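You operate a simulated robot arm through the tools that you are given. There is no shell and no other tool.

You are at the controls of a simulated two-armed robot. One attempt, no reset.

Task
Soak one pad in each caddy: of each colour the one with the most ml on its print.
Fine: blue for the wall, green for the rack, orange for the cupboard, grey for the floor; outer seats.
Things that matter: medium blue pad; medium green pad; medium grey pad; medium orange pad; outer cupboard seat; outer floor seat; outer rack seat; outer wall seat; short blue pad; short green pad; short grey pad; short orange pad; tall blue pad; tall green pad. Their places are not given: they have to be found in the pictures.

The check looks at the end state, three seconds after you hand in, the way a careful person would. Anything else that was tipped, shoved, dropped, spilled or broken makes it a failure.

Robot
Two 6-joint arms with fingered hands on one trunk that stands fixed in place. Base frame: the origin is at the foot of the trunk, x ahead of it, y to its left, z up; the work surface is at about z = 860. Lengths are in mm, angles in degrees, forces in N, time in s.
The left shoulder is at [20, 157, 829], the right one opposite. With the tool pointing down near the work surface each hand reaches from about 280 to 820 mm from the base axis, measured 20 degrees to its own side. Payload 4.1 kg a hand.
Tool frame (each hand has its own): the origin (TCP) lies between the finger pads and is the grasp point; the fingertips stand 33 mm ahead of it; z points along the fingers, y is the line along which they close. Largest opening 112 mm; the body of the gripper starts 39 mm behind the TCP. The gripper is a hand of 4 fingers: y runs from the thumb to the fingers, the wrist lies at [-16, -118, -200] in the tool frame.
Orientation is that of the tool frame in the base frame, as a unit quaternion [w, x, y, z]. With the fingers straight down and the wrist toward the robot, the tool's x, y and z point along [0, 1, 0], [1, 0, 0] and [0, 0, -1] of the base frame.

Tools
- The arms move only by the tool jog_arm. It takes "left_motion", "right_motion" or both (then of equal length, played together; a hand with none holds still); each is a list of rows, each a list of 2 entries, a list of its own where there are three numbers: the shift along the base's x, y, z in units of 50 mm (1.0 is 50 mm), then the turn, a rotation vector about the base's x, y, z in units of 5 degrees (1.0 is 5 degrees). In form: [[[dx, dy, dz], [wx, wy, wz]], ...]. A call has 1 to 20 rows; each row shifts and turns the commanded pose from where the row before left it. A call with a number of a shift or a turn outside -1 to 1 is refused whole. A row lasts 0.2 s, in which the tool goes at most 50 mm and 8.6 degrees; a call with a longer step from one row to the next is refused whole. Where a pose cannot be reached the arm comes as near as it can. A force on the tool above 40 N (or 10 N above the force at the start of the call, whichever is more), or a blocked arm, ends the call early, and 0.2 s more pass. In this call time passes only in rows, and 0.2 s behind the last. The reply holds the time, the measured pose of the TCP, the force on the tool along the base axes, the opening and the grip force, in the units named above and with some noise, with the torque about the TCP (base axes, N m) and any sound that the robot's microphone picked up.
- Cameras (640 x 400 px; columns grow to the right, rows downward): "scene" is now at [55, -8.8, 1458.7]; the picture's right is [-0.11, -0.99, 0.00], its down [-0.60, 0.07, -0.79] and it looks along [0.79, -0.09, -0.61] (base axes); focal length 336 px, centre (320, 200). "left" rides on the left gripper at [-66, -89, -130] in its tool frame; the picture's right is [-0.79, -0.29, 0.54], its down [0.55, -0.71, 0.44] and it looks along [0.26, 0.64, 0.72] (tool axes); focal length 247 px, centre (320, 200). "right" rides on the right gripper at [66, -89, -130] in its tool frame; the picture's right is [-0.79, 0.29, -0.54], its down [-0.55, -0.71, 0.44] and it looks along [-0.26, 0.64, 0.72] (tool axes); focal length 247 px, centre (320, 200).
- snapshot(camera): a new picture of that camera. It takes no simulated time.
- move_fingers(index, middle, ring, thumb_bend, thumb_turn, hand): sets how far each is bent, from 0 (flat) to 100 (curled in); at 30 the hand is open as for a grip, at 70 the pads meet at the TCP. One left out holds its place. A second passes; each finger stops where it meets its share of the squeeze, and holds until it gets a number again. It is the only way to open and close the hand. It gives what a move gives, with no picture; readings hold the bend of each and the force on the fingers (four entries, about 0 where the hand has none), thumb and palm. thumb_turn goes from beside the hand (0) to across from the fingers (100), as for a grip.
- head_to(pan, tilt): turns the head with the scene camera to pan (to the left, within 86 degrees either way) and tilt (down, from -29 to 69), counted from straight ahead of the robot. It gives what a move gives.
- point_at(camera, pixels): for up to 12 pixels [column, row] of the newest picture of that camera ("zoom" is the newest enlarged one), the place [x, y, z] in the base frame of the surface seen there, good to about 2 mm. It takes no simulated time.
- zoom(camera, box): a new picture of the part [left, top, right, bottom] of that camera's present view, enlarged. It takes no simulated time.
- sign_off(): hands the job in; it is judged then, once.

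Leave the grippers open and the arms clear of the work at the hand-in unless told otherwise.

The tools are called after "Request:" as a command line: name --argument value ..., lists and objects as JSON in quotes. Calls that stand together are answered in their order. jog_arm: Moves the arms, as the interface text tells. Its arguments: {"type":"object","properties":{"left_motion":{"type":"array","items":{"type":"array"}},"right_motion":{"type":"array","items":{"type":"array"}}},"required":[]} The other tools are called the same way: move_fingers (index, middle, ring, thumb_bend, thumb_turn, hand) moves the fingers one by one; head_to (pan, tilt) turns the head that bears the scene camera; snapshot (camera) takes a picture; point_at (camera, pixels) gives the place of the surface under pixels of a picture; zoom (camera, box) takes an enlarged picture of a part of a camera's view; sign_off () hands the job in.

At the start:

```text
time: 0.0
left_tcp_pos: [441.6, 138.5, 1136.8]
left_tool_rot: [-0.001, 0.708, 0.706, -0.001]
left_ft_force: [0.5, 0.1, -1.0]
left_torque: [0.03, 0.03, -0.04]
left_grip_width: 111.4
left_grip_force: 0.1
left_shape: jaw
left_bend: [30.0, 30.0, 30.0, 30.0, 98.0]
left_finger forces: [0.0, 0.0, 0.0, 0.0, 0.0, 0.1]
right_tcp_pos: [524.7, -168.3, 1126.5]
right_tool_rot: [0.0, 0.707, 0.707, 0.0]
right_ft_force: [0.6, -0.1, 0.1]
right_torque: [0.01, -0.01, 0.02]
right_grip_width: 111.6
right_grip_force: 0.0
right_shape: jaw
right_bend: [30.0, 30.0, 30.0, 30.0, 98.0]
right_finger forces: [0.0, 0.1, 0.0, 0.1, 0.0, 0.0]
head pan, tilt: [-6.4, 37.4]
```

scene: 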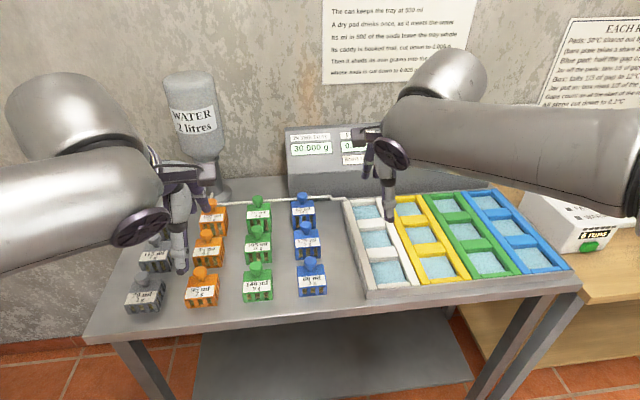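
right: 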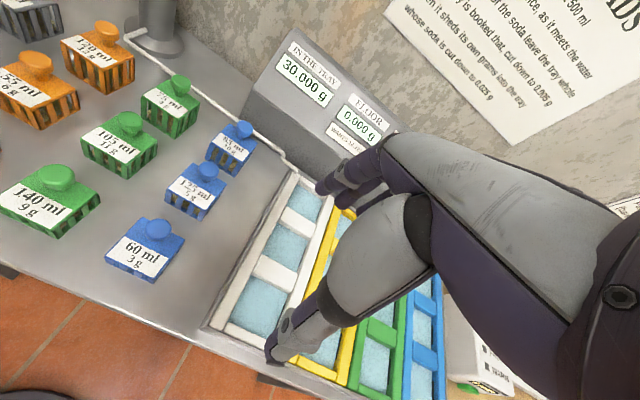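
left: 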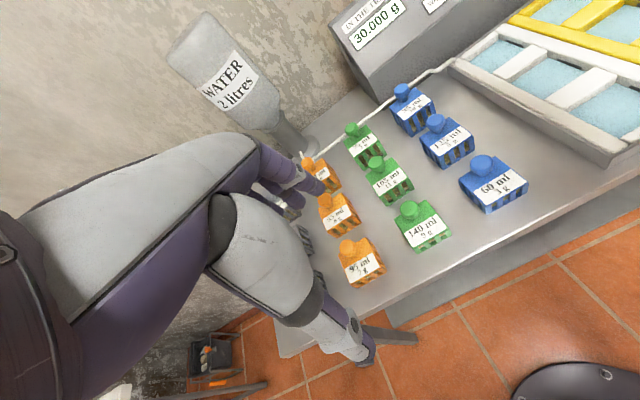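

I see rows of coloured pads with prints, a tray of four coloured caddies, and two wall notices. First I will enlarge the notices, the pads and the caddies so I can read them.

Request:
zoom --camera "scene" --box '[310, 0, 480, 100]'

Request:
zoom --camera "scene" --box '[520, 0, 640, 120]'

Request:
zoom --camera "scene" --box '[110, 180, 340, 320]'

Request:
zoom --camera "scene" --box '[330, 170, 590, 310]'

Request:
zoom --camera "scene" --box '[270, 110, 400, 200]'

```text
3.76 times, centred on (395, 50) of scene
```

zoom: 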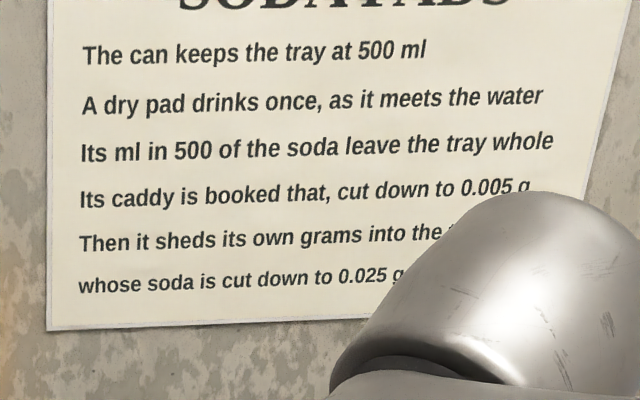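

```text
3.33 times, centred on (580, 60) of scene
```

zoom: 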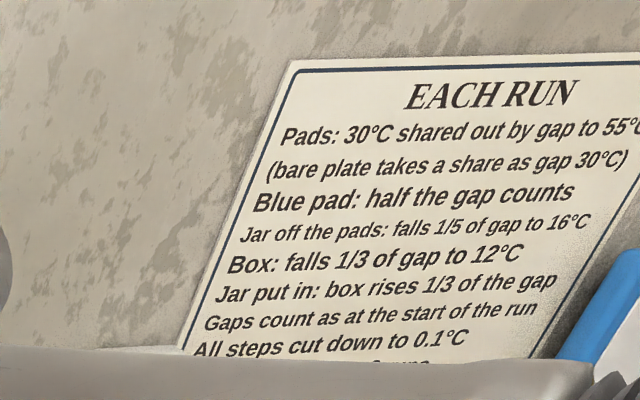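

```text
2.78 times, centred on (225, 250) of scene
```

zoom: 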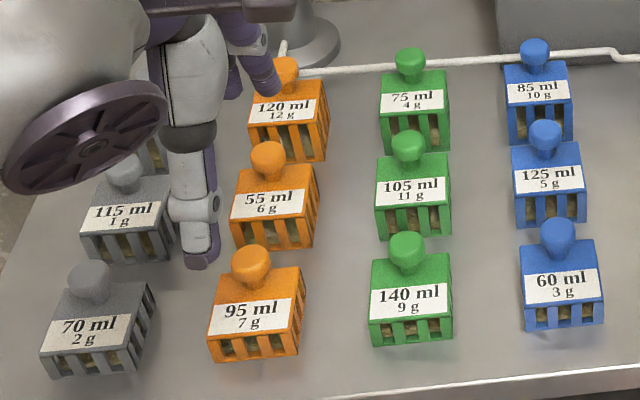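

```text
2.46 times, centred on (460, 240) of scene
```

zoom: 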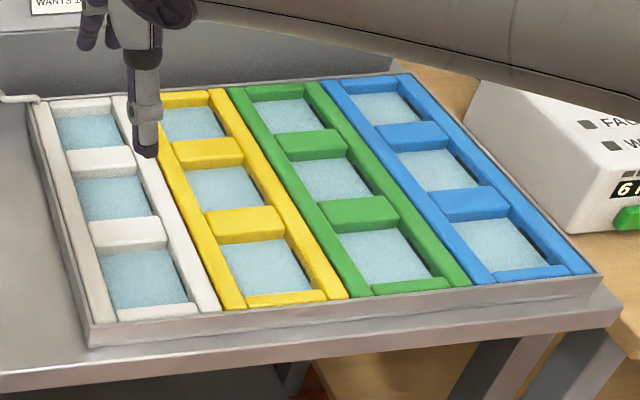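

```text
4.44 times, centred on (335, 155) of scene
```

zoom: 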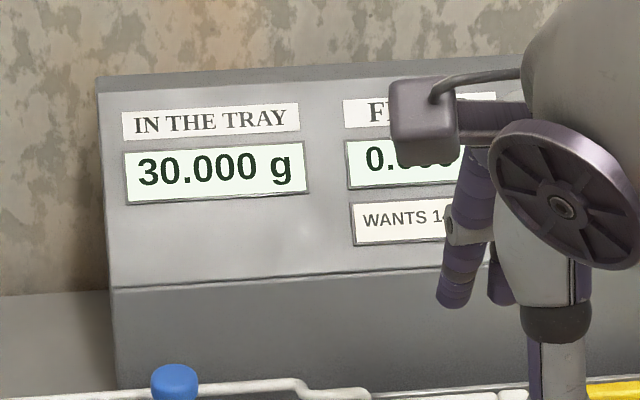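

The posters give an order-dependent dosing rule, and the panel has "WANTS" tags partly hidden by the right hand. The pads read as: grey 70, 115 and one hidden; orange 120, 55 and 95; green 75, 105 and 140; blue 85, 125 and 60. Next I will turn the head to see the rest of the panel, the posters and the surroundings.

Request:
head_to --pan -25 --tilt 20

Request:
snapshot --camera "scene"

Request:
snapshot --camera "right"

Request:
zoom --camera "right" --box '[270, 0, 640, 180]'

Request:
zoom --camera "right" --box '[0, 0, 280, 280]'

Request:
zoom --camera "left" --box '[260, 60, 560, 320]'

```text
time: 0.8
left_tcp_pos: [443.2, 139.5, 1136.2]
left_tool_rot: [0.0, 0.707, 0.707, 0.0]
left_ft_force: [-0.3, 0.5, 1.0]
left_torque: [0.02, 0.0, 0.0]
left_grip_width: 111.6
left_grip_force: 0.1
left_shape: jaw
left_bend: [30.0, 30.0, 30.0, 30.0, 98.0]
left_finger forces: [0.1, 0.0, 0.0, 0.0, 0.0, 0.0]
right_tcp_pos: [524.4, -169.4, 1126.8]
right_tool_rot: [0.0, 0.708, 0.707, 0.0]
right_ft_force: [0.8, 0.6, 0.3]
right_torque: [0.01, 0.01, 0.0]
right_grip_width: 111.5
right_grip_force: 0.1
right_shape: jaw
right_bend: [30.0, 30.0, 30.0, 30.0, 98.0]
right_finger forces: [0.0, 0.0, 0.0, 0.0, 0.1, 0.0]
head pan, tilt: [-25.0, 20.0]
```

```text
taken
```

scene: 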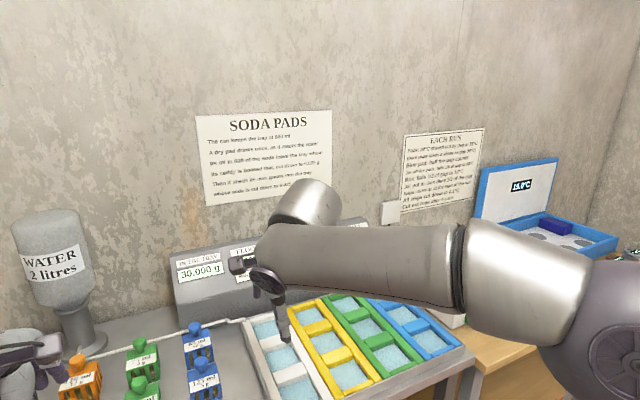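

```text
taken
```

right: 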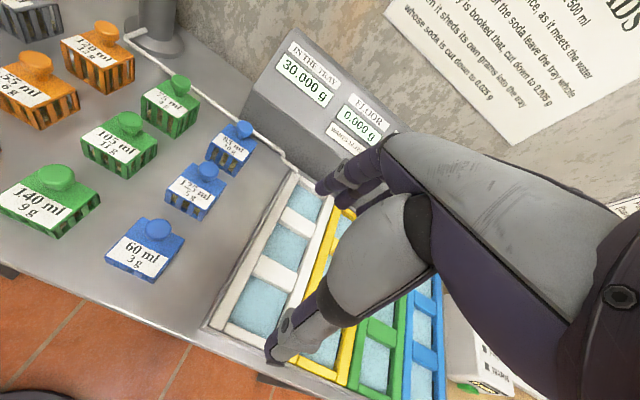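

```text
1.73 times, centred on (455, 90) of right
```

zoom: 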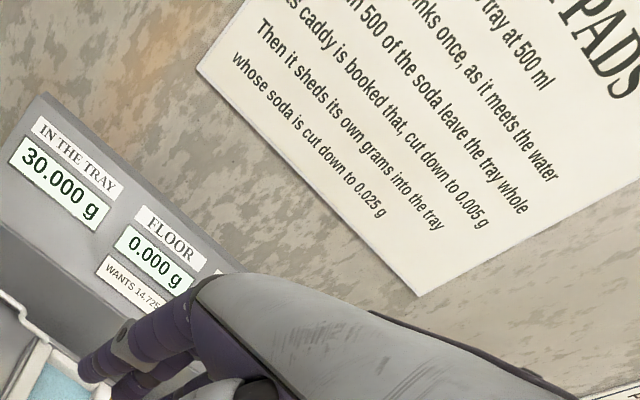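

```text
1.43 times, centred on (140, 140) of right
```

zoom: 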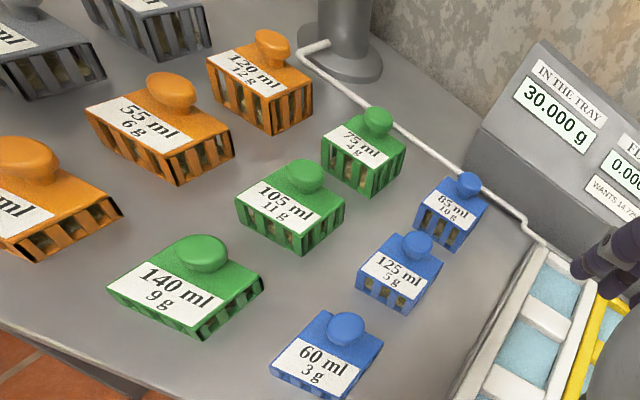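

```text
1.54 times, centred on (410, 190) of left
```

zoom: 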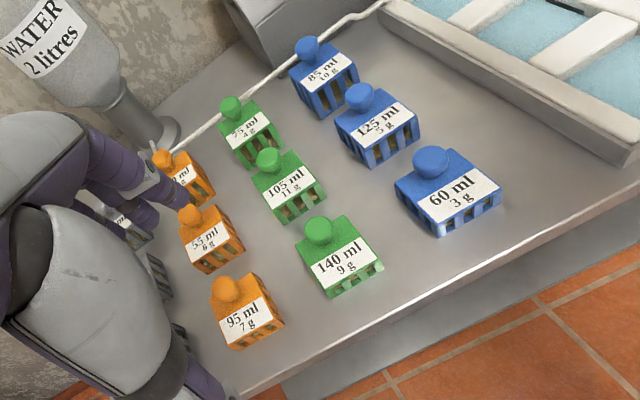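

The tray shows 30.000 g, and FLOOR shows 0.000 g and "WANTS 14.7xx". The right arm hides the other displays, so I will pull both arms back and outward.

Request:
jog_arm --right_motion '[[[-0.6, -0.5, 0.3], [0, 0, 0]], [[-0.6, -0.5, 0.3], [0, 0, 0]], [[-0.6, -0.5, 0.3], [0, 0, 0]], [[-0.6, -0.5, 0.3], [0, 0, 0]], [[-0.6, -0.5, 0.3], [0, 0, 0]], [[-0.6, -0.5, 0], [0, 0, 0]]]' --left_motion '[[[-0.4, 0.6, 0.3], [0, 0, 0]], [[-0.4, 0.6, 0.3], [0, 0, 0]], [[-0.4, 0.6, 0.3], [0, 0, 0]], [[-0.4, 0.6, 0.3], [0, 0, 0]], [[-0.4, 0.6, 0.3], [0, 0, 0]], [[-0.4, 0.6, 0], [0, 0, 0]]]'

Request:
snapshot --camera "scene"

Request:
snapshot --camera "right"

Request:
snapshot --camera "left"

```text
time: 2.2
left_tcp_pos: [322.6, 319.6, 1211.5]
left_tool_rot: [-0.001, 0.707, 0.707, -0.001]
left_ft_force: [0.4, 0.0, -0.5]
left_torque: [-0.03, 0.02, 0.01]
left_grip_width: 111.6
left_grip_force: 0.1
left_shape: jaw
left_bend: [30.0, 30.0, 30.0, 30.0, 98.0]
left_finger forces: [0.0, 0.0, 0.0, 0.1, 0.0, 0.1]
right_tcp_pos: [343.4, -319.5, 1200.8]
right_tool_rot: [-0.001, 0.707, 0.707, 0.0]
right_ft_force: [0.9, 0.2, 1.3]
right_torque: [0.0, 0.02, 0.03]
right_grip_width: 111.6
right_grip_force: 0.1
right_shape: jaw
right_bend: [30.0, 30.0, 30.0, 30.0, 98.0]
right_finger forces: [0.0, 0.0, 0.1, 0.1, 0.0, 0.1]
head pan, tilt: [-25.0, 20.0]
```

```text
taken
```

scene: 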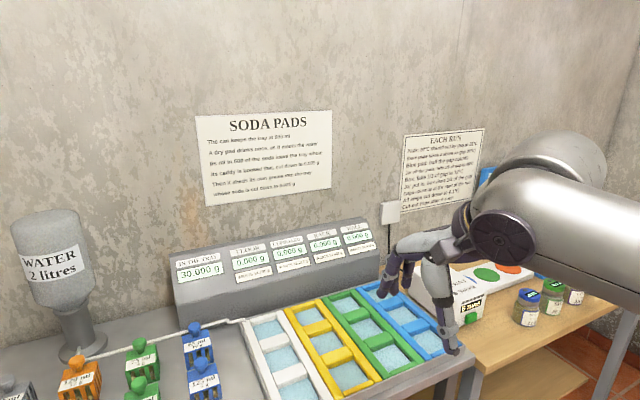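

```text
taken
```

right: 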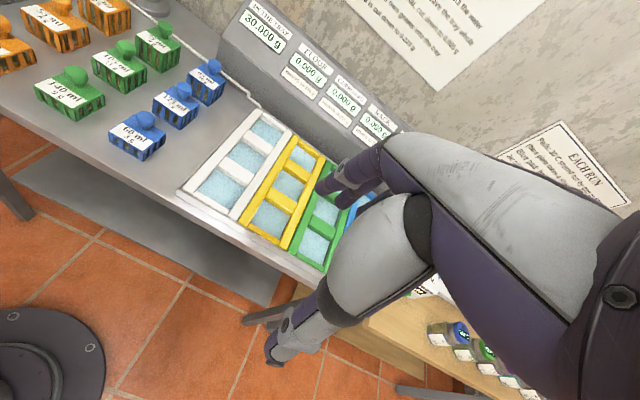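

```text
taken
```

left: 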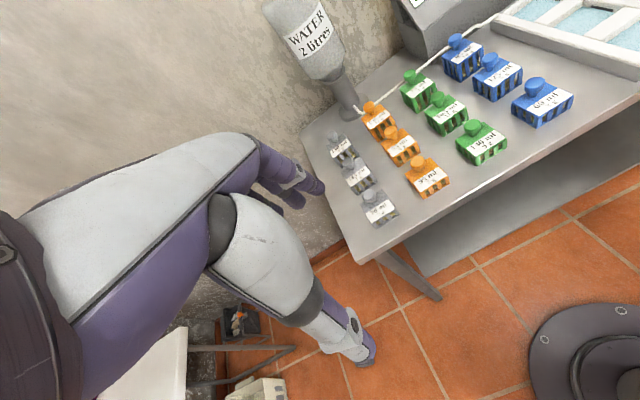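

The panel is now in view, so I will enlarge it, the posters and the grey pads.

Request:
zoom --camera "scene" --box '[170, 215, 280, 290]'

Request:
zoom --camera "scene" --box '[265, 215, 385, 290]'

Request:
zoom --camera "scene" --box '[190, 105, 340, 210]'

Request:
zoom --camera "left" --box '[320, 90, 460, 240]'

Request:
zoom --camera "scene" --box '[230, 270, 470, 400]'

Request:
zoom --camera "scene" --box '[395, 120, 495, 220]'

```text
5.33 times, centred on (225, 252) of scene
```

zoom: 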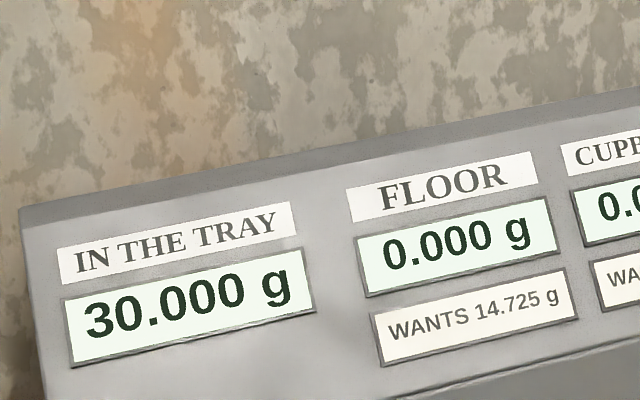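

```text
5.33 times, centred on (325, 252) of scene
```

zoom: 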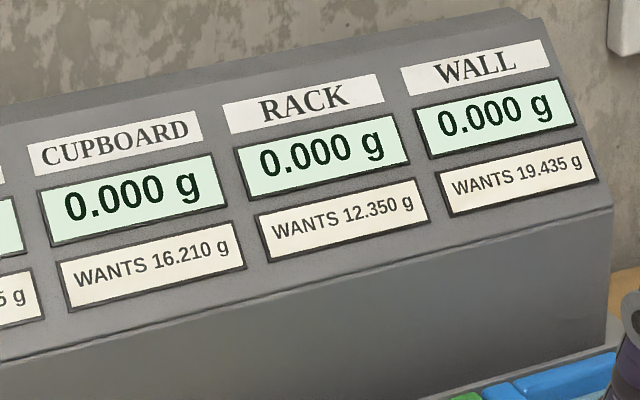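

```text
3.81 times, centred on (265, 158) of scene
```

zoom: 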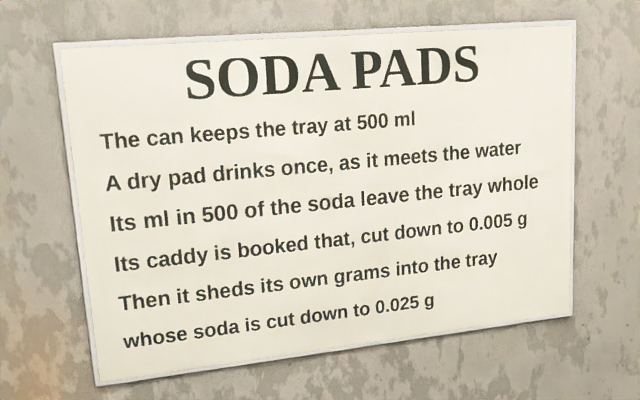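

```text
2.67 times, centred on (390, 165) of left
```

zoom: 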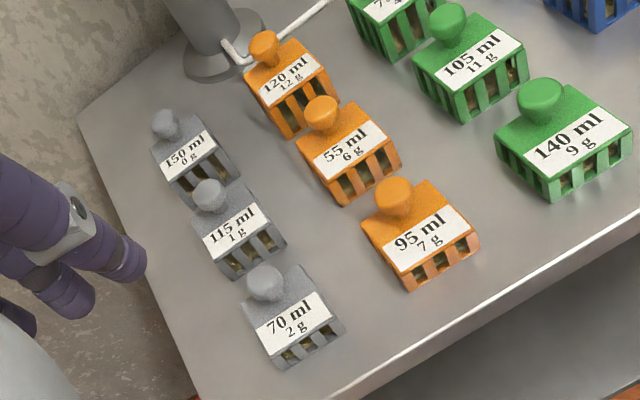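

```text
2.67 times, centred on (350, 335) of scene
```

zoom: 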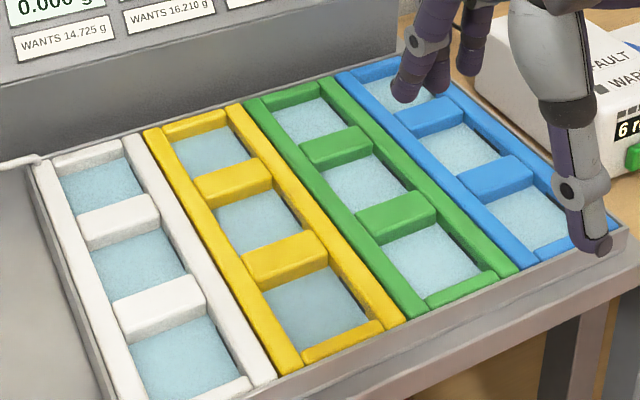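

```text
4.00 times, centred on (445, 170) of scene
```

zoom: 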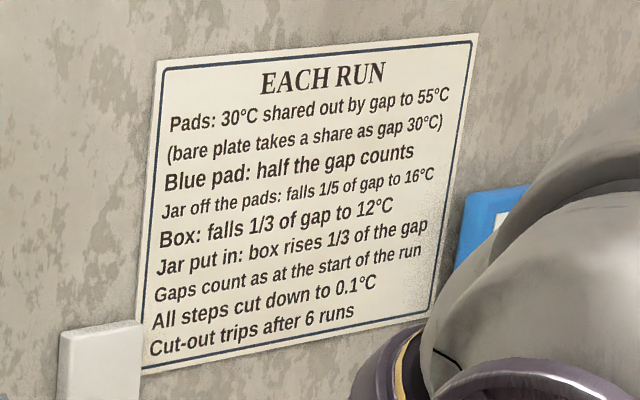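

The panel reads FLOOR 14.725, CUPBOARD 16.210, RACK 12.350 and WALL 19.435 g wanted, in left-to-right order like the four caddies. Those totals need more than one pad each, while this job asks for one. Next I will tilt the head down for a better look at the caddies, seats and pads, then measure them.

Request:
head_to --pan -12 --tilt 45

Request:
snapshot --camera "scene"

Request:
zoom --camera "scene" --box '[90, 100, 300, 260]'

Request:
zoom --camera "scene" --box '[290, 100, 560, 260]'

```text
time: 3.1
left_tcp_pos: [322.5, 318.1, 1211.7]
left_tool_rot: [-0.001, 0.707, 0.707, 0.0]
left_ft_force: [-0.1, 0.3, -0.5]
left_torque: [-0.01, 0.0, -0.03]
left_grip_width: 111.6
left_grip_force: 0.0
left_shape: jaw
left_bend: [30.0, 30.0, 30.0, 30.0, 98.0]
left_finger forces: [0.1, 0.0, 0.0, 0.1, 0.1, 0.0]
right_tcp_pos: [344.7, -318.8, 1200.5]
right_tool_rot: [0.001, 0.707, 0.707, 0.0]
right_ft_force: [-0.6, -0.3, 0.4]
right_torque: [-0.01, -0.02, 0.01]
right_grip_width: 112.0
right_grip_force: 0.1
right_shape: jaw
right_bend: [30.0, 30.0, 30.0, 30.0, 98.0]
right_finger forces: [0.0, 0.0, 0.1, 0.0, 0.0, 0.0]
head pan, tilt: [-12.0, 45.0]
```

```text
taken
```

scene: 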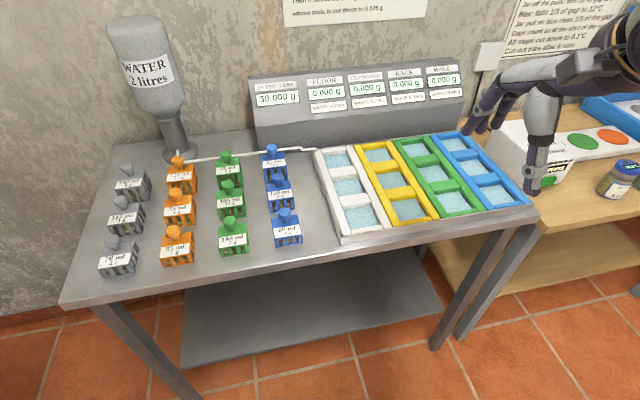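

```text
2.50 times, centred on (195, 180) of scene
```

zoom: 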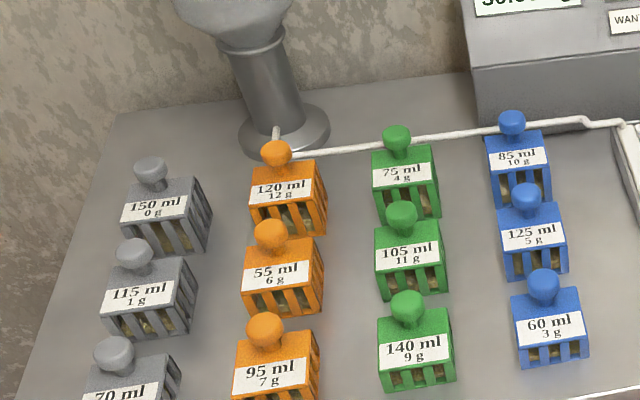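

```text
2.37 times, centred on (425, 180) of scene
```

zoom: 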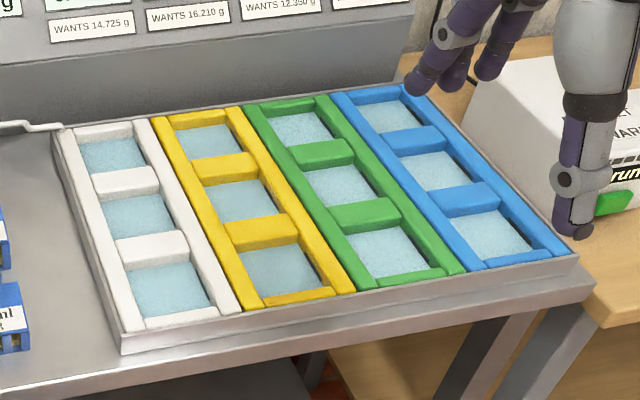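

The layout is clear. Now I will enlarge the pads enough to measure heights and positions, starting with the back and middle rows.

Request:
zoom --camera "scene" --box '[95, 140, 215, 215]'

Request:
point_at --camera "zoom" --pixels '[[320, 150], [320, 160]]'

Request:
zoom --camera "scene" --box '[200, 140, 320, 215]'

Request:
zoom --camera "scene" --box '[90, 205, 210, 280]'

Request:
zoom --camera "scene" --box '[200, 195, 320, 270]'

```text
5.33 times, centred on (155, 178) of scene
```

zoom: 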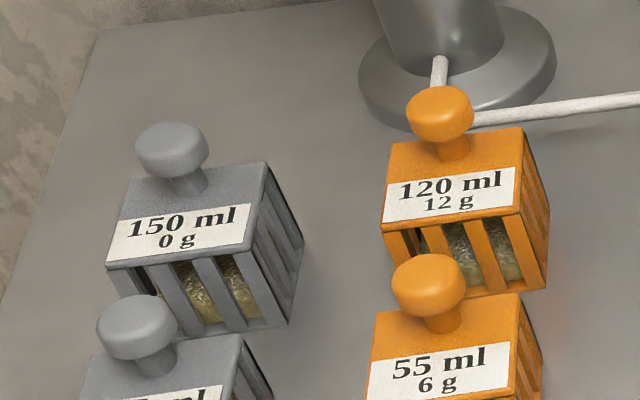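

```text
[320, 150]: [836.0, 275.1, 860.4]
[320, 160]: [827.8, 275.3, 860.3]
```

```text
5.33 times, centred on (260, 178) of scene
```

zoom: 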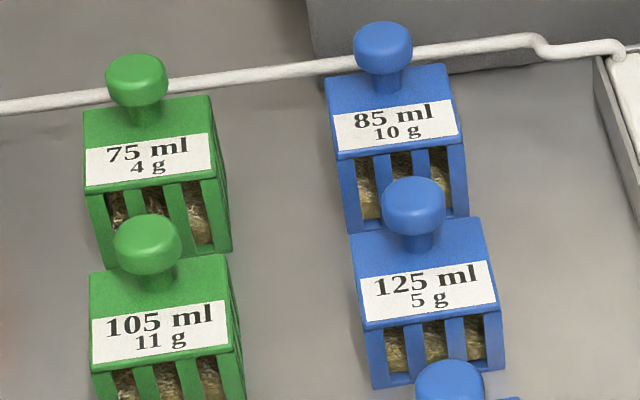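

```text
5.33 times, centred on (150, 242) of scene
```

zoom: 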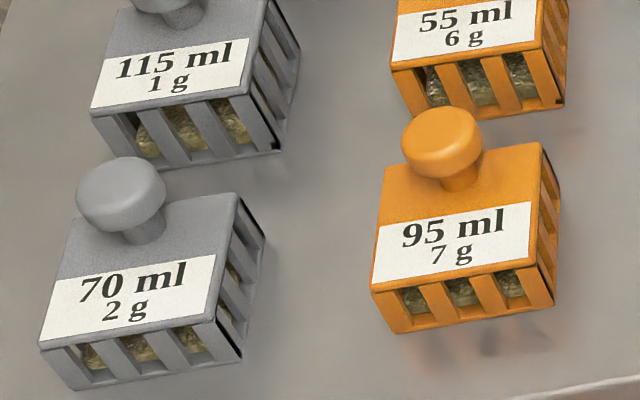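

```text
5.33 times, centred on (260, 232) of scene
```

zoom: 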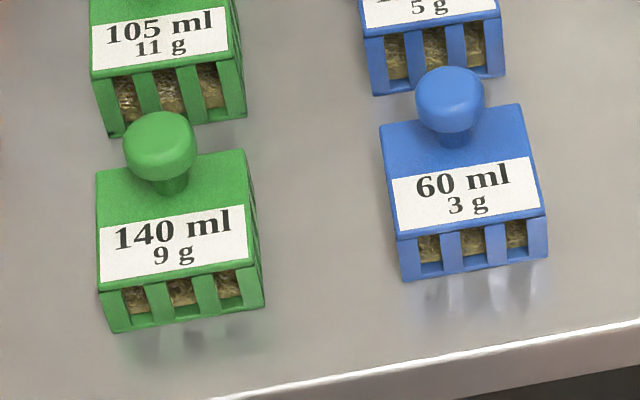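

The prints confirm the highest ml in each colour: grey 150 and orange 120 in the back row, blue 125 in the middle row, green 140 in the front row. Next I will measure heights and positions of the pads, using the back and middle row zooms.

Request:
zoom --camera "scene" --box '[95, 140, 215, 215]'

Request:
point_at --camera "zoom" --pixels '[[170, 145], [145, 190], [260, 170], [110, 262], [248, 240], [438, 108], [400, 150], [518, 135], [385, 220], [518, 208], [430, 280], [130, 320]]'

Request:
zoom --camera "scene" --box '[200, 140, 320, 215]'

Request:
point_at --camera "zoom" --pixels '[[136, 75], [95, 120], [208, 105], [148, 240], [98, 280], [220, 262], [382, 45], [335, 85], [445, 72], [412, 200], [358, 245], [478, 226]]'

Request:
zoom --camera "scene" --box '[90, 180, 210, 280]'

```text
5.33 times, centred on (155, 178) of scene
```

zoom: 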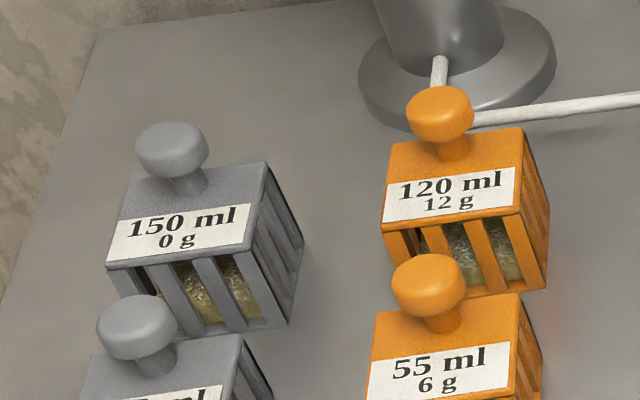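

```text
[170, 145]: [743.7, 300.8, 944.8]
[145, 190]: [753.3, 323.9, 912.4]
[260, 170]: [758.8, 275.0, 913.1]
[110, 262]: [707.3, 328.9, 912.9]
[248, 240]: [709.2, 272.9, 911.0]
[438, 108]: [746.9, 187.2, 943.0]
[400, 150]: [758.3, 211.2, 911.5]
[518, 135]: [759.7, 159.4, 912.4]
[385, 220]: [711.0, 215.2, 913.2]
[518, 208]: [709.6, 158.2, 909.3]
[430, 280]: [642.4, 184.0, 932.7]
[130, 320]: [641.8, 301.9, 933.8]
```

```text
5.33 times, centred on (260, 178) of scene
```

zoom: 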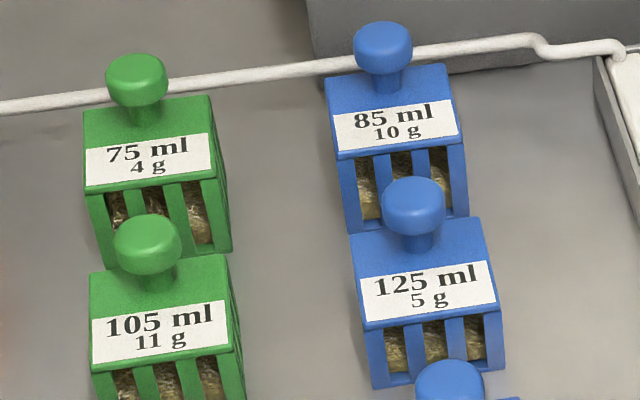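

```text
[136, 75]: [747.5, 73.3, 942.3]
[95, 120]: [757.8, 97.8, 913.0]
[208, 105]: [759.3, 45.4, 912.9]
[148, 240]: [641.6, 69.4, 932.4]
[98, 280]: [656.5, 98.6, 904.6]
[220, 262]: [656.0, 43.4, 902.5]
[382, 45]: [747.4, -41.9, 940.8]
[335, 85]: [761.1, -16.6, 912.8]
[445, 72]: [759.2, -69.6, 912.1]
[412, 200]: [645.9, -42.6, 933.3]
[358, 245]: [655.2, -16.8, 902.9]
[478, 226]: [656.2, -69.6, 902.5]
```

```text
4.00 times, centred on (150, 230) of scene
```

zoom: 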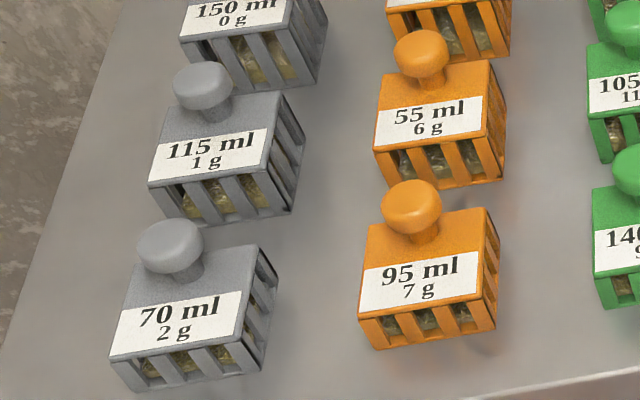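

Back-row pads have their tops at about z=912 and middle-row tops at about 903, so the targets are tall grey (150), tall orange (120), medium blue (125) and short green (140). Next I will inspect the caddies for markings and measure the seats.

Request:
zoom --camera "scene" --box '[310, 130, 430, 250]'

Request:
point_at --camera "scene" --pixels '[[340, 161], [349, 186], [361, 216], [382, 155], [394, 180], [409, 208], [421, 149], [436, 174], [455, 203], [457, 144], [475, 167], [496, 194]]'

Request:
zoom --camera "scene" --box '[420, 120, 540, 220]'

Request:
point_at --camera "scene" --pixels '[[345, 173], [354, 200], [369, 231], [335, 152], [388, 166], [401, 193], [417, 217], [374, 146], [341, 235], [320, 160], [392, 228], [517, 206]]'

```text
3.33 times, centred on (370, 190) of scene
```

zoom: 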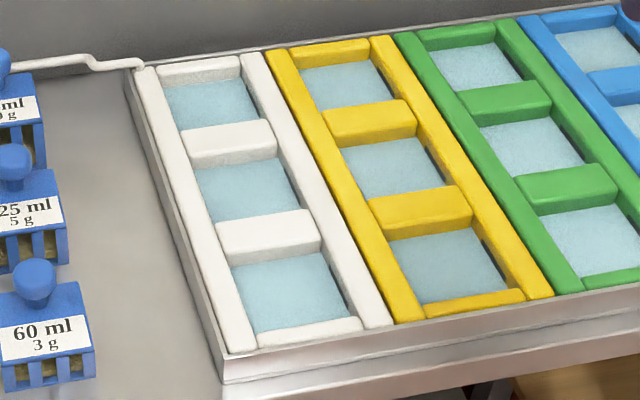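

```text
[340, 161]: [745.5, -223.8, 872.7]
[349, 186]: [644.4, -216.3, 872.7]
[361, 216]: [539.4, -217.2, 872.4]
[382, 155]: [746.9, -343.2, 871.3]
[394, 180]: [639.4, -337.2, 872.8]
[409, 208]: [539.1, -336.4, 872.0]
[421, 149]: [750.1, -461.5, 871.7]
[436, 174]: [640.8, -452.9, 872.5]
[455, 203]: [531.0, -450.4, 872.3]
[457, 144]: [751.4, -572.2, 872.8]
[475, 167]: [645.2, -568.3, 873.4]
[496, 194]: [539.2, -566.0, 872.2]
```

```text
4.00 times, centred on (480, 170) of scene
```

zoom: 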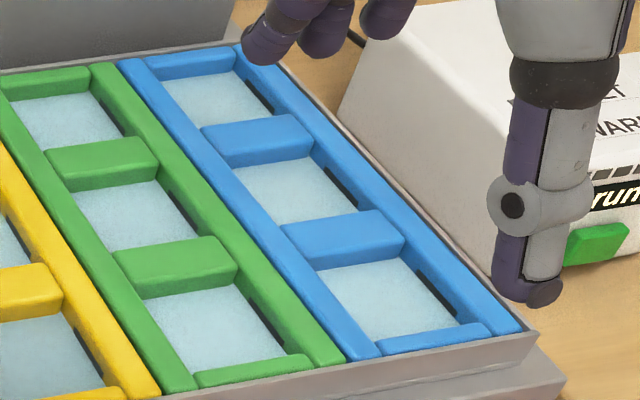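

```text
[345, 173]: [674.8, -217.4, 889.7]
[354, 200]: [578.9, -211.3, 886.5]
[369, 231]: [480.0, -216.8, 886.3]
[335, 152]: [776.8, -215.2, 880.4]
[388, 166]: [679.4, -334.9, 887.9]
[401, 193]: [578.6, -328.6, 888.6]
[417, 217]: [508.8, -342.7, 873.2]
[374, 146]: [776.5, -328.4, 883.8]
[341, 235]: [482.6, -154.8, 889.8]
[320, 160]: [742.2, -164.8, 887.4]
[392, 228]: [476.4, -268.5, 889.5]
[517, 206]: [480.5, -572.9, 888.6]
```

The far seats of the green and blue caddies, at x about 748, lie beyond the stated reach. The front seats, at x about 530 and away from the wall, can be reached in all four caddies, so I take the outer seats to be the front ones. Next I will measure the target pads closely, starting with grey 150 around (130,180).

Request:
zoom --camera "scene" --box '[110, 155, 160, 205]'

Request:
zoom --camera "scene" --box '[160, 150, 210, 200]'

Request:
zoom --camera "scene" --box '[255, 165, 305, 215]'

Request:
zoom --camera "scene" --box '[210, 210, 260, 260]'

```text
8.00 times, centred on (135, 180) of scene
```

zoom: 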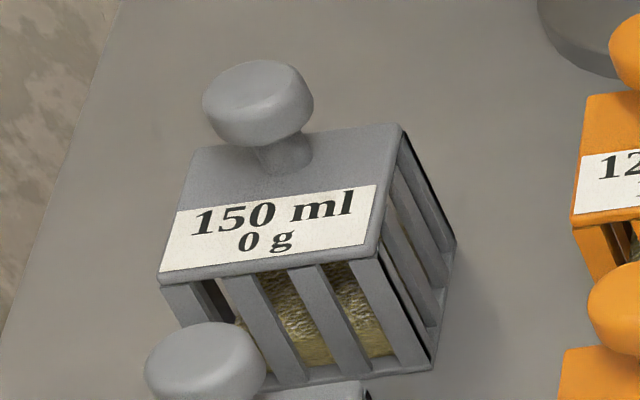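

```text
8.00 times, centred on (185, 175) of scene
```

zoom: 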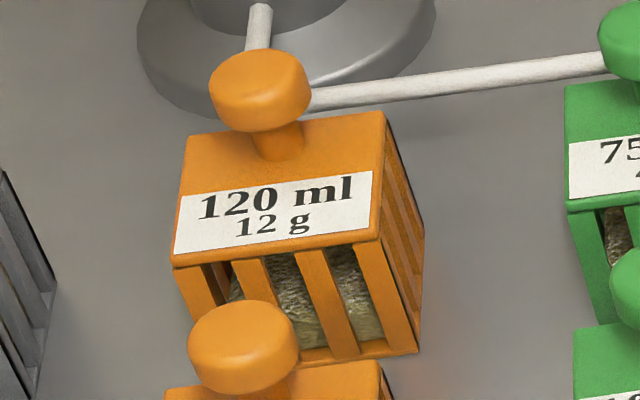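

```text
8.00 times, centred on (280, 190) of scene
```

zoom: 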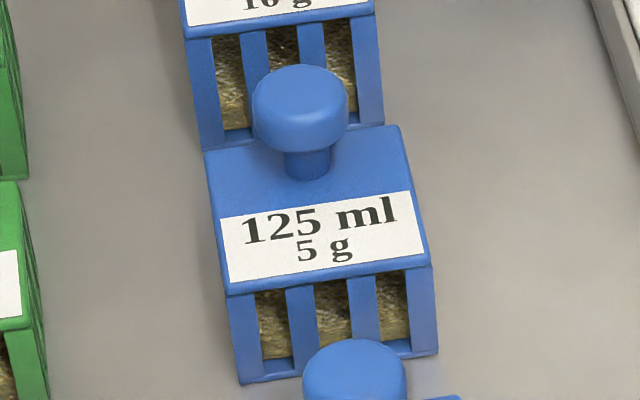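

```text
8.00 times, centred on (235, 235) of scene
```

zoom: 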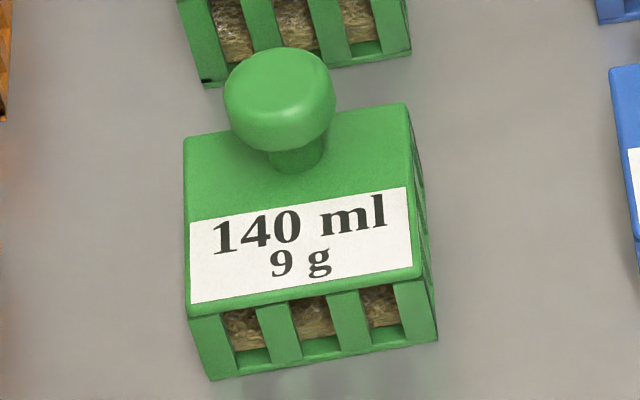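

These are good close-ups. The newest is green 140: knob at (280,95) and plate corners at (190,140), (403,107), (192,305) and (418,272). I will take readings on it, then repeat for each of the other targets.

Request:
point_at --camera "zoom" --pixels '[[192, 145], [402, 112], [194, 303], [418, 270], [275, 75], [280, 100], [232, 95], [328, 90], [280, 140], [292, 160], [230, 370], [420, 335]]'

Request:
zoom --camera "scene" --box '[255, 165, 305, 215]'

Request:
point_at --camera "zoom" --pixels '[[212, 160], [395, 132], [230, 288], [425, 258], [298, 85], [300, 110], [258, 105], [344, 100], [300, 140], [306, 170], [250, 375], [430, 345]]'

Request:
zoom --camera "scene" --box '[160, 150, 210, 200]'

Request:
point_at --camera "zoom" --pixels '[[192, 140], [380, 118], [178, 258], [375, 234], [258, 65], [260, 85], [216, 90], [305, 85], [262, 120], [275, 150], [405, 345], [200, 105]]'

Request:
zoom --camera "scene" --box '[110, 155, 160, 205]'

Request:
point_at --camera "zoom" --pixels '[[200, 155], [395, 130], [168, 278], [370, 250], [255, 72], [258, 95], [210, 100], [307, 95], [265, 135], [285, 155], [420, 360], [280, 380]]'

```text
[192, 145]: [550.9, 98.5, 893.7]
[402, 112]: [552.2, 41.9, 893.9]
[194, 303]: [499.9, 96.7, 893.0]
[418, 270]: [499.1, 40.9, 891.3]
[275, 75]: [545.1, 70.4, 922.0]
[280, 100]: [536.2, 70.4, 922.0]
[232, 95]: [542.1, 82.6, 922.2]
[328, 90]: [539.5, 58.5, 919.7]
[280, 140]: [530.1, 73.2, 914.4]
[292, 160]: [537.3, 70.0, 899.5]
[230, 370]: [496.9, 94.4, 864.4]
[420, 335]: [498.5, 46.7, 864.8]
```

```text
8.00 times, centred on (280, 190) of scene
```

zoom: 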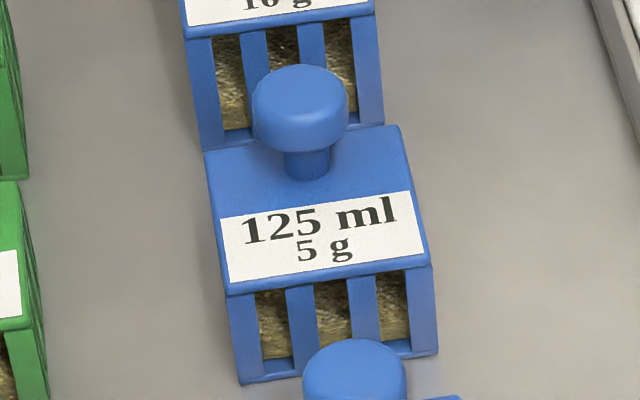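

```text
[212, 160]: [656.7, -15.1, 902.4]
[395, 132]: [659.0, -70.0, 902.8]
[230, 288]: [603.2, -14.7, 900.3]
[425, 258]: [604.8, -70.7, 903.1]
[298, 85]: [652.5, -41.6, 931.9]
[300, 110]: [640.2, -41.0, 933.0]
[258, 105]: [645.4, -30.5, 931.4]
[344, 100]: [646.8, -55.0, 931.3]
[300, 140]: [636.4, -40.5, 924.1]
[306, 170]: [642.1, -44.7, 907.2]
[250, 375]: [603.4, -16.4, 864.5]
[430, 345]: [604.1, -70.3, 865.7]
```

```text
8.00 times, centred on (185, 175) of scene
```

zoom: 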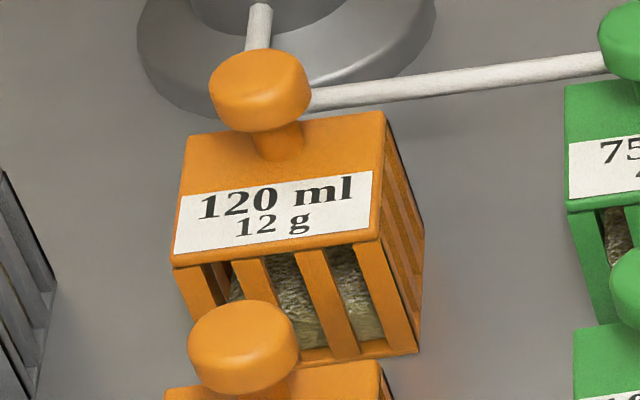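

```text
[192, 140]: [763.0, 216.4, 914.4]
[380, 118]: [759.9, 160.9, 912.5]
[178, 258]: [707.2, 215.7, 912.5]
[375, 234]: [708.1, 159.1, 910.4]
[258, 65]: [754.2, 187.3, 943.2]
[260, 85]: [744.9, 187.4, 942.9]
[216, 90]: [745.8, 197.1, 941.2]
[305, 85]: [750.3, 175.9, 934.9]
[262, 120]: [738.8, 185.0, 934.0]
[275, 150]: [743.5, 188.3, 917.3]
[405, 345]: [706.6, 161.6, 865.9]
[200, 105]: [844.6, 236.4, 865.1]
```

```text
8.00 times, centred on (135, 180) of scene
```

zoom: 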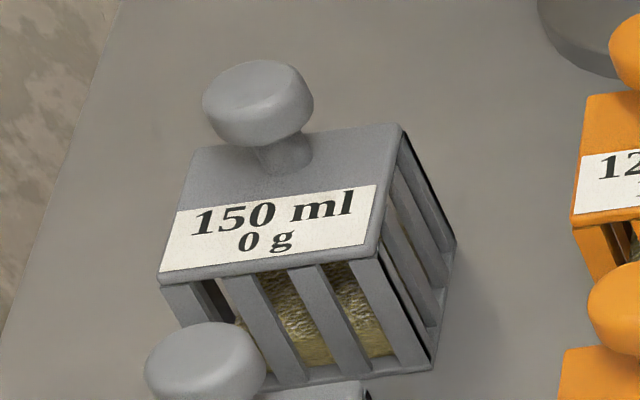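

```text
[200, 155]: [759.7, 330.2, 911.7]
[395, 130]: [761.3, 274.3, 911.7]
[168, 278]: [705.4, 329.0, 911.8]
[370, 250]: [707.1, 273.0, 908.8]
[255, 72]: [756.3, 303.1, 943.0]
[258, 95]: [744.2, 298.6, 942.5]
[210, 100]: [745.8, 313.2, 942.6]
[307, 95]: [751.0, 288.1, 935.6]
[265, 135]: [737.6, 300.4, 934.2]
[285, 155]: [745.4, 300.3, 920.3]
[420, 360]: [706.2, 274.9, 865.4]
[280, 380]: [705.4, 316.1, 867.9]
```

Measured so far: each pad body is about 57 mm square, and its knob sits about 13 mm behind the body centre, is about 26 mm wide, and tops out 31 mm above the plate. Next I will measure the front seats and the bottle and pipe clearance near the orange pad.

Request:
zoom --camera "scene" --box '[325, 190, 395, 245]'

Request:
zoom --camera "scene" --box '[375, 185, 445, 240]'

Request:
zoom --camera "scene" --box '[420, 180, 490, 235]'

Request:
zoom --camera "scene" --box '[465, 170, 535, 225]'

Request:
point_at --camera "scene" --pixels '[[175, 60], [150, 75], [130, 30], [168, 122], [176, 150], [195, 150], [163, 150], [240, 155], [205, 160], [150, 110], [165, 105], [185, 95]]'

```text
7.27 times, centred on (360, 218) of scene
```

zoom: 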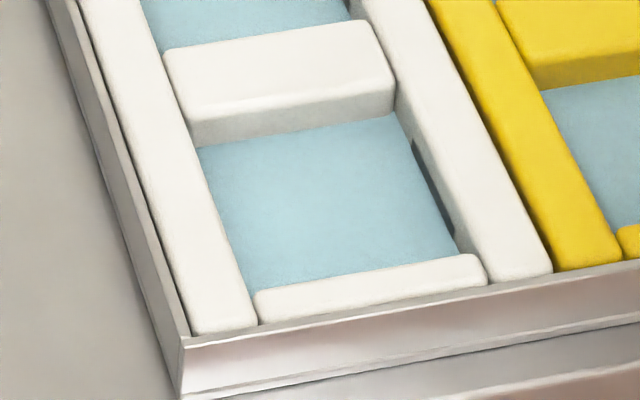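

```text
7.27 times, centred on (410, 212) of scene
```

zoom: 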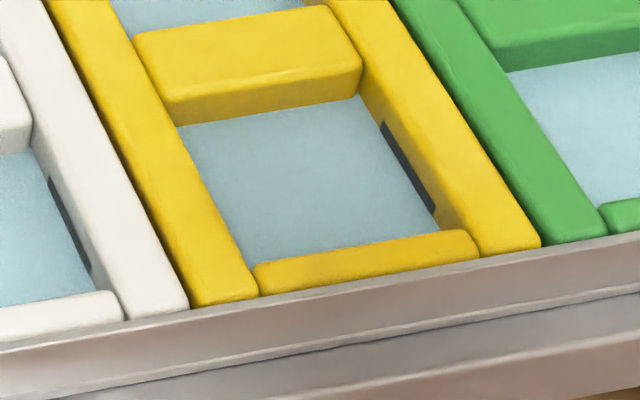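

```text
7.27 times, centred on (455, 208) of scene
```

zoom: 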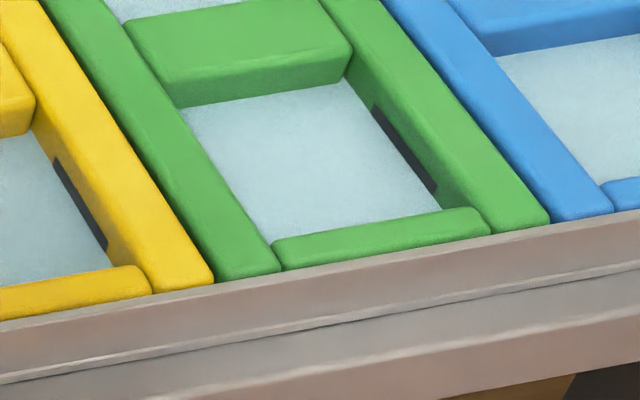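

```text
7.27 times, centred on (500, 198) of scene
```

zoom: 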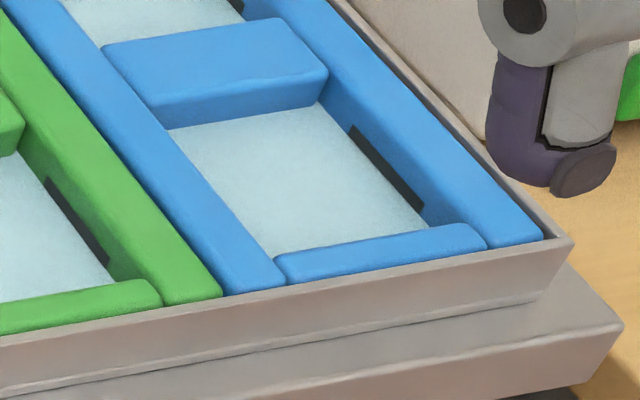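

```text
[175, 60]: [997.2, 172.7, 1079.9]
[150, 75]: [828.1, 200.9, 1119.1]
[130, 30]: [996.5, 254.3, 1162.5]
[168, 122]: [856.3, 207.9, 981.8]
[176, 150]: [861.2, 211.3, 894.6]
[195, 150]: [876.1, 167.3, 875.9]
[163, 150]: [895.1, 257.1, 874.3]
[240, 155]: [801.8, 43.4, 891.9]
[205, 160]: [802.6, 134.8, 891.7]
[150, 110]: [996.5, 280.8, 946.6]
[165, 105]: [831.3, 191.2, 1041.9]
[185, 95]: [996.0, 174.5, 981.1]
```

The bottle's wide part starts at x≈828 above z≈1040, and the pipe runs at x≈802. To judge clearance I will measure the extent of the hand itself in the left-hand picture, with the TCP at (322,318,1212), and then the seat edges in the newest zoom.

Request:
point_at --camera "zoom" --pixels '[[120, 50], [320, 75], [170, 110], [318, 95], [275, 260], [480, 235], [200, 210], [400, 170], [280, 190], [330, 250], [240, 60], [380, 190]]'

Request:
point_at --camera "left" --pixels '[[250, 150], [315, 188], [290, 180], [295, 200], [365, 355], [340, 330], [230, 220], [130, 190], [270, 260], [200, 150], [255, 175], [310, 300]]'

Request:
zoom --camera "left" --box '[100, 100, 420, 400]'

```text
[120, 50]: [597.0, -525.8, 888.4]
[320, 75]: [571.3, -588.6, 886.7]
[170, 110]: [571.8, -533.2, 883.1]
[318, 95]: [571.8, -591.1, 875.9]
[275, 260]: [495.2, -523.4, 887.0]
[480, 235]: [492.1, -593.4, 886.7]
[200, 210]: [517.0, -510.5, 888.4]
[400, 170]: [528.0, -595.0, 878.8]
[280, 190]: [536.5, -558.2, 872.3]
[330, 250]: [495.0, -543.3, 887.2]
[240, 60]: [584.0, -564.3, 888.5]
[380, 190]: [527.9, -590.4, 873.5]
```

```text
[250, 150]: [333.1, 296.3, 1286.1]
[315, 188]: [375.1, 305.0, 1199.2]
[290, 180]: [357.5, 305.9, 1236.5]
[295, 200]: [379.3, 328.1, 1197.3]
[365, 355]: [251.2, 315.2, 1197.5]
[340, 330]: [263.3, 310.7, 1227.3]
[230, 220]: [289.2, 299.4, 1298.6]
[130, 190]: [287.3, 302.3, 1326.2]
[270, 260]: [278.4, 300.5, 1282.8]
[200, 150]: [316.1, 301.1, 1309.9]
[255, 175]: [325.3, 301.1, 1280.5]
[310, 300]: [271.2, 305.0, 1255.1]
```

```text
1.33 times, centred on (260, 250) of left
```

zoom: 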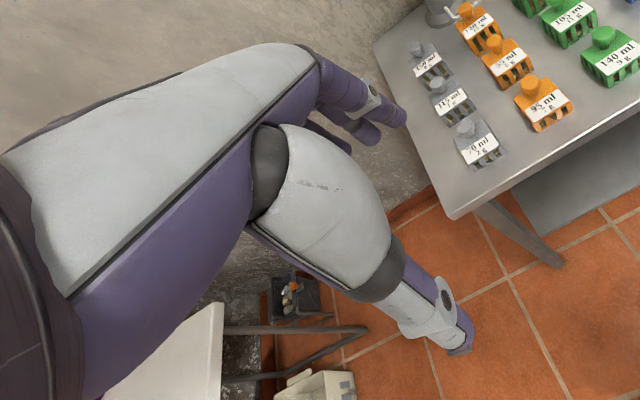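

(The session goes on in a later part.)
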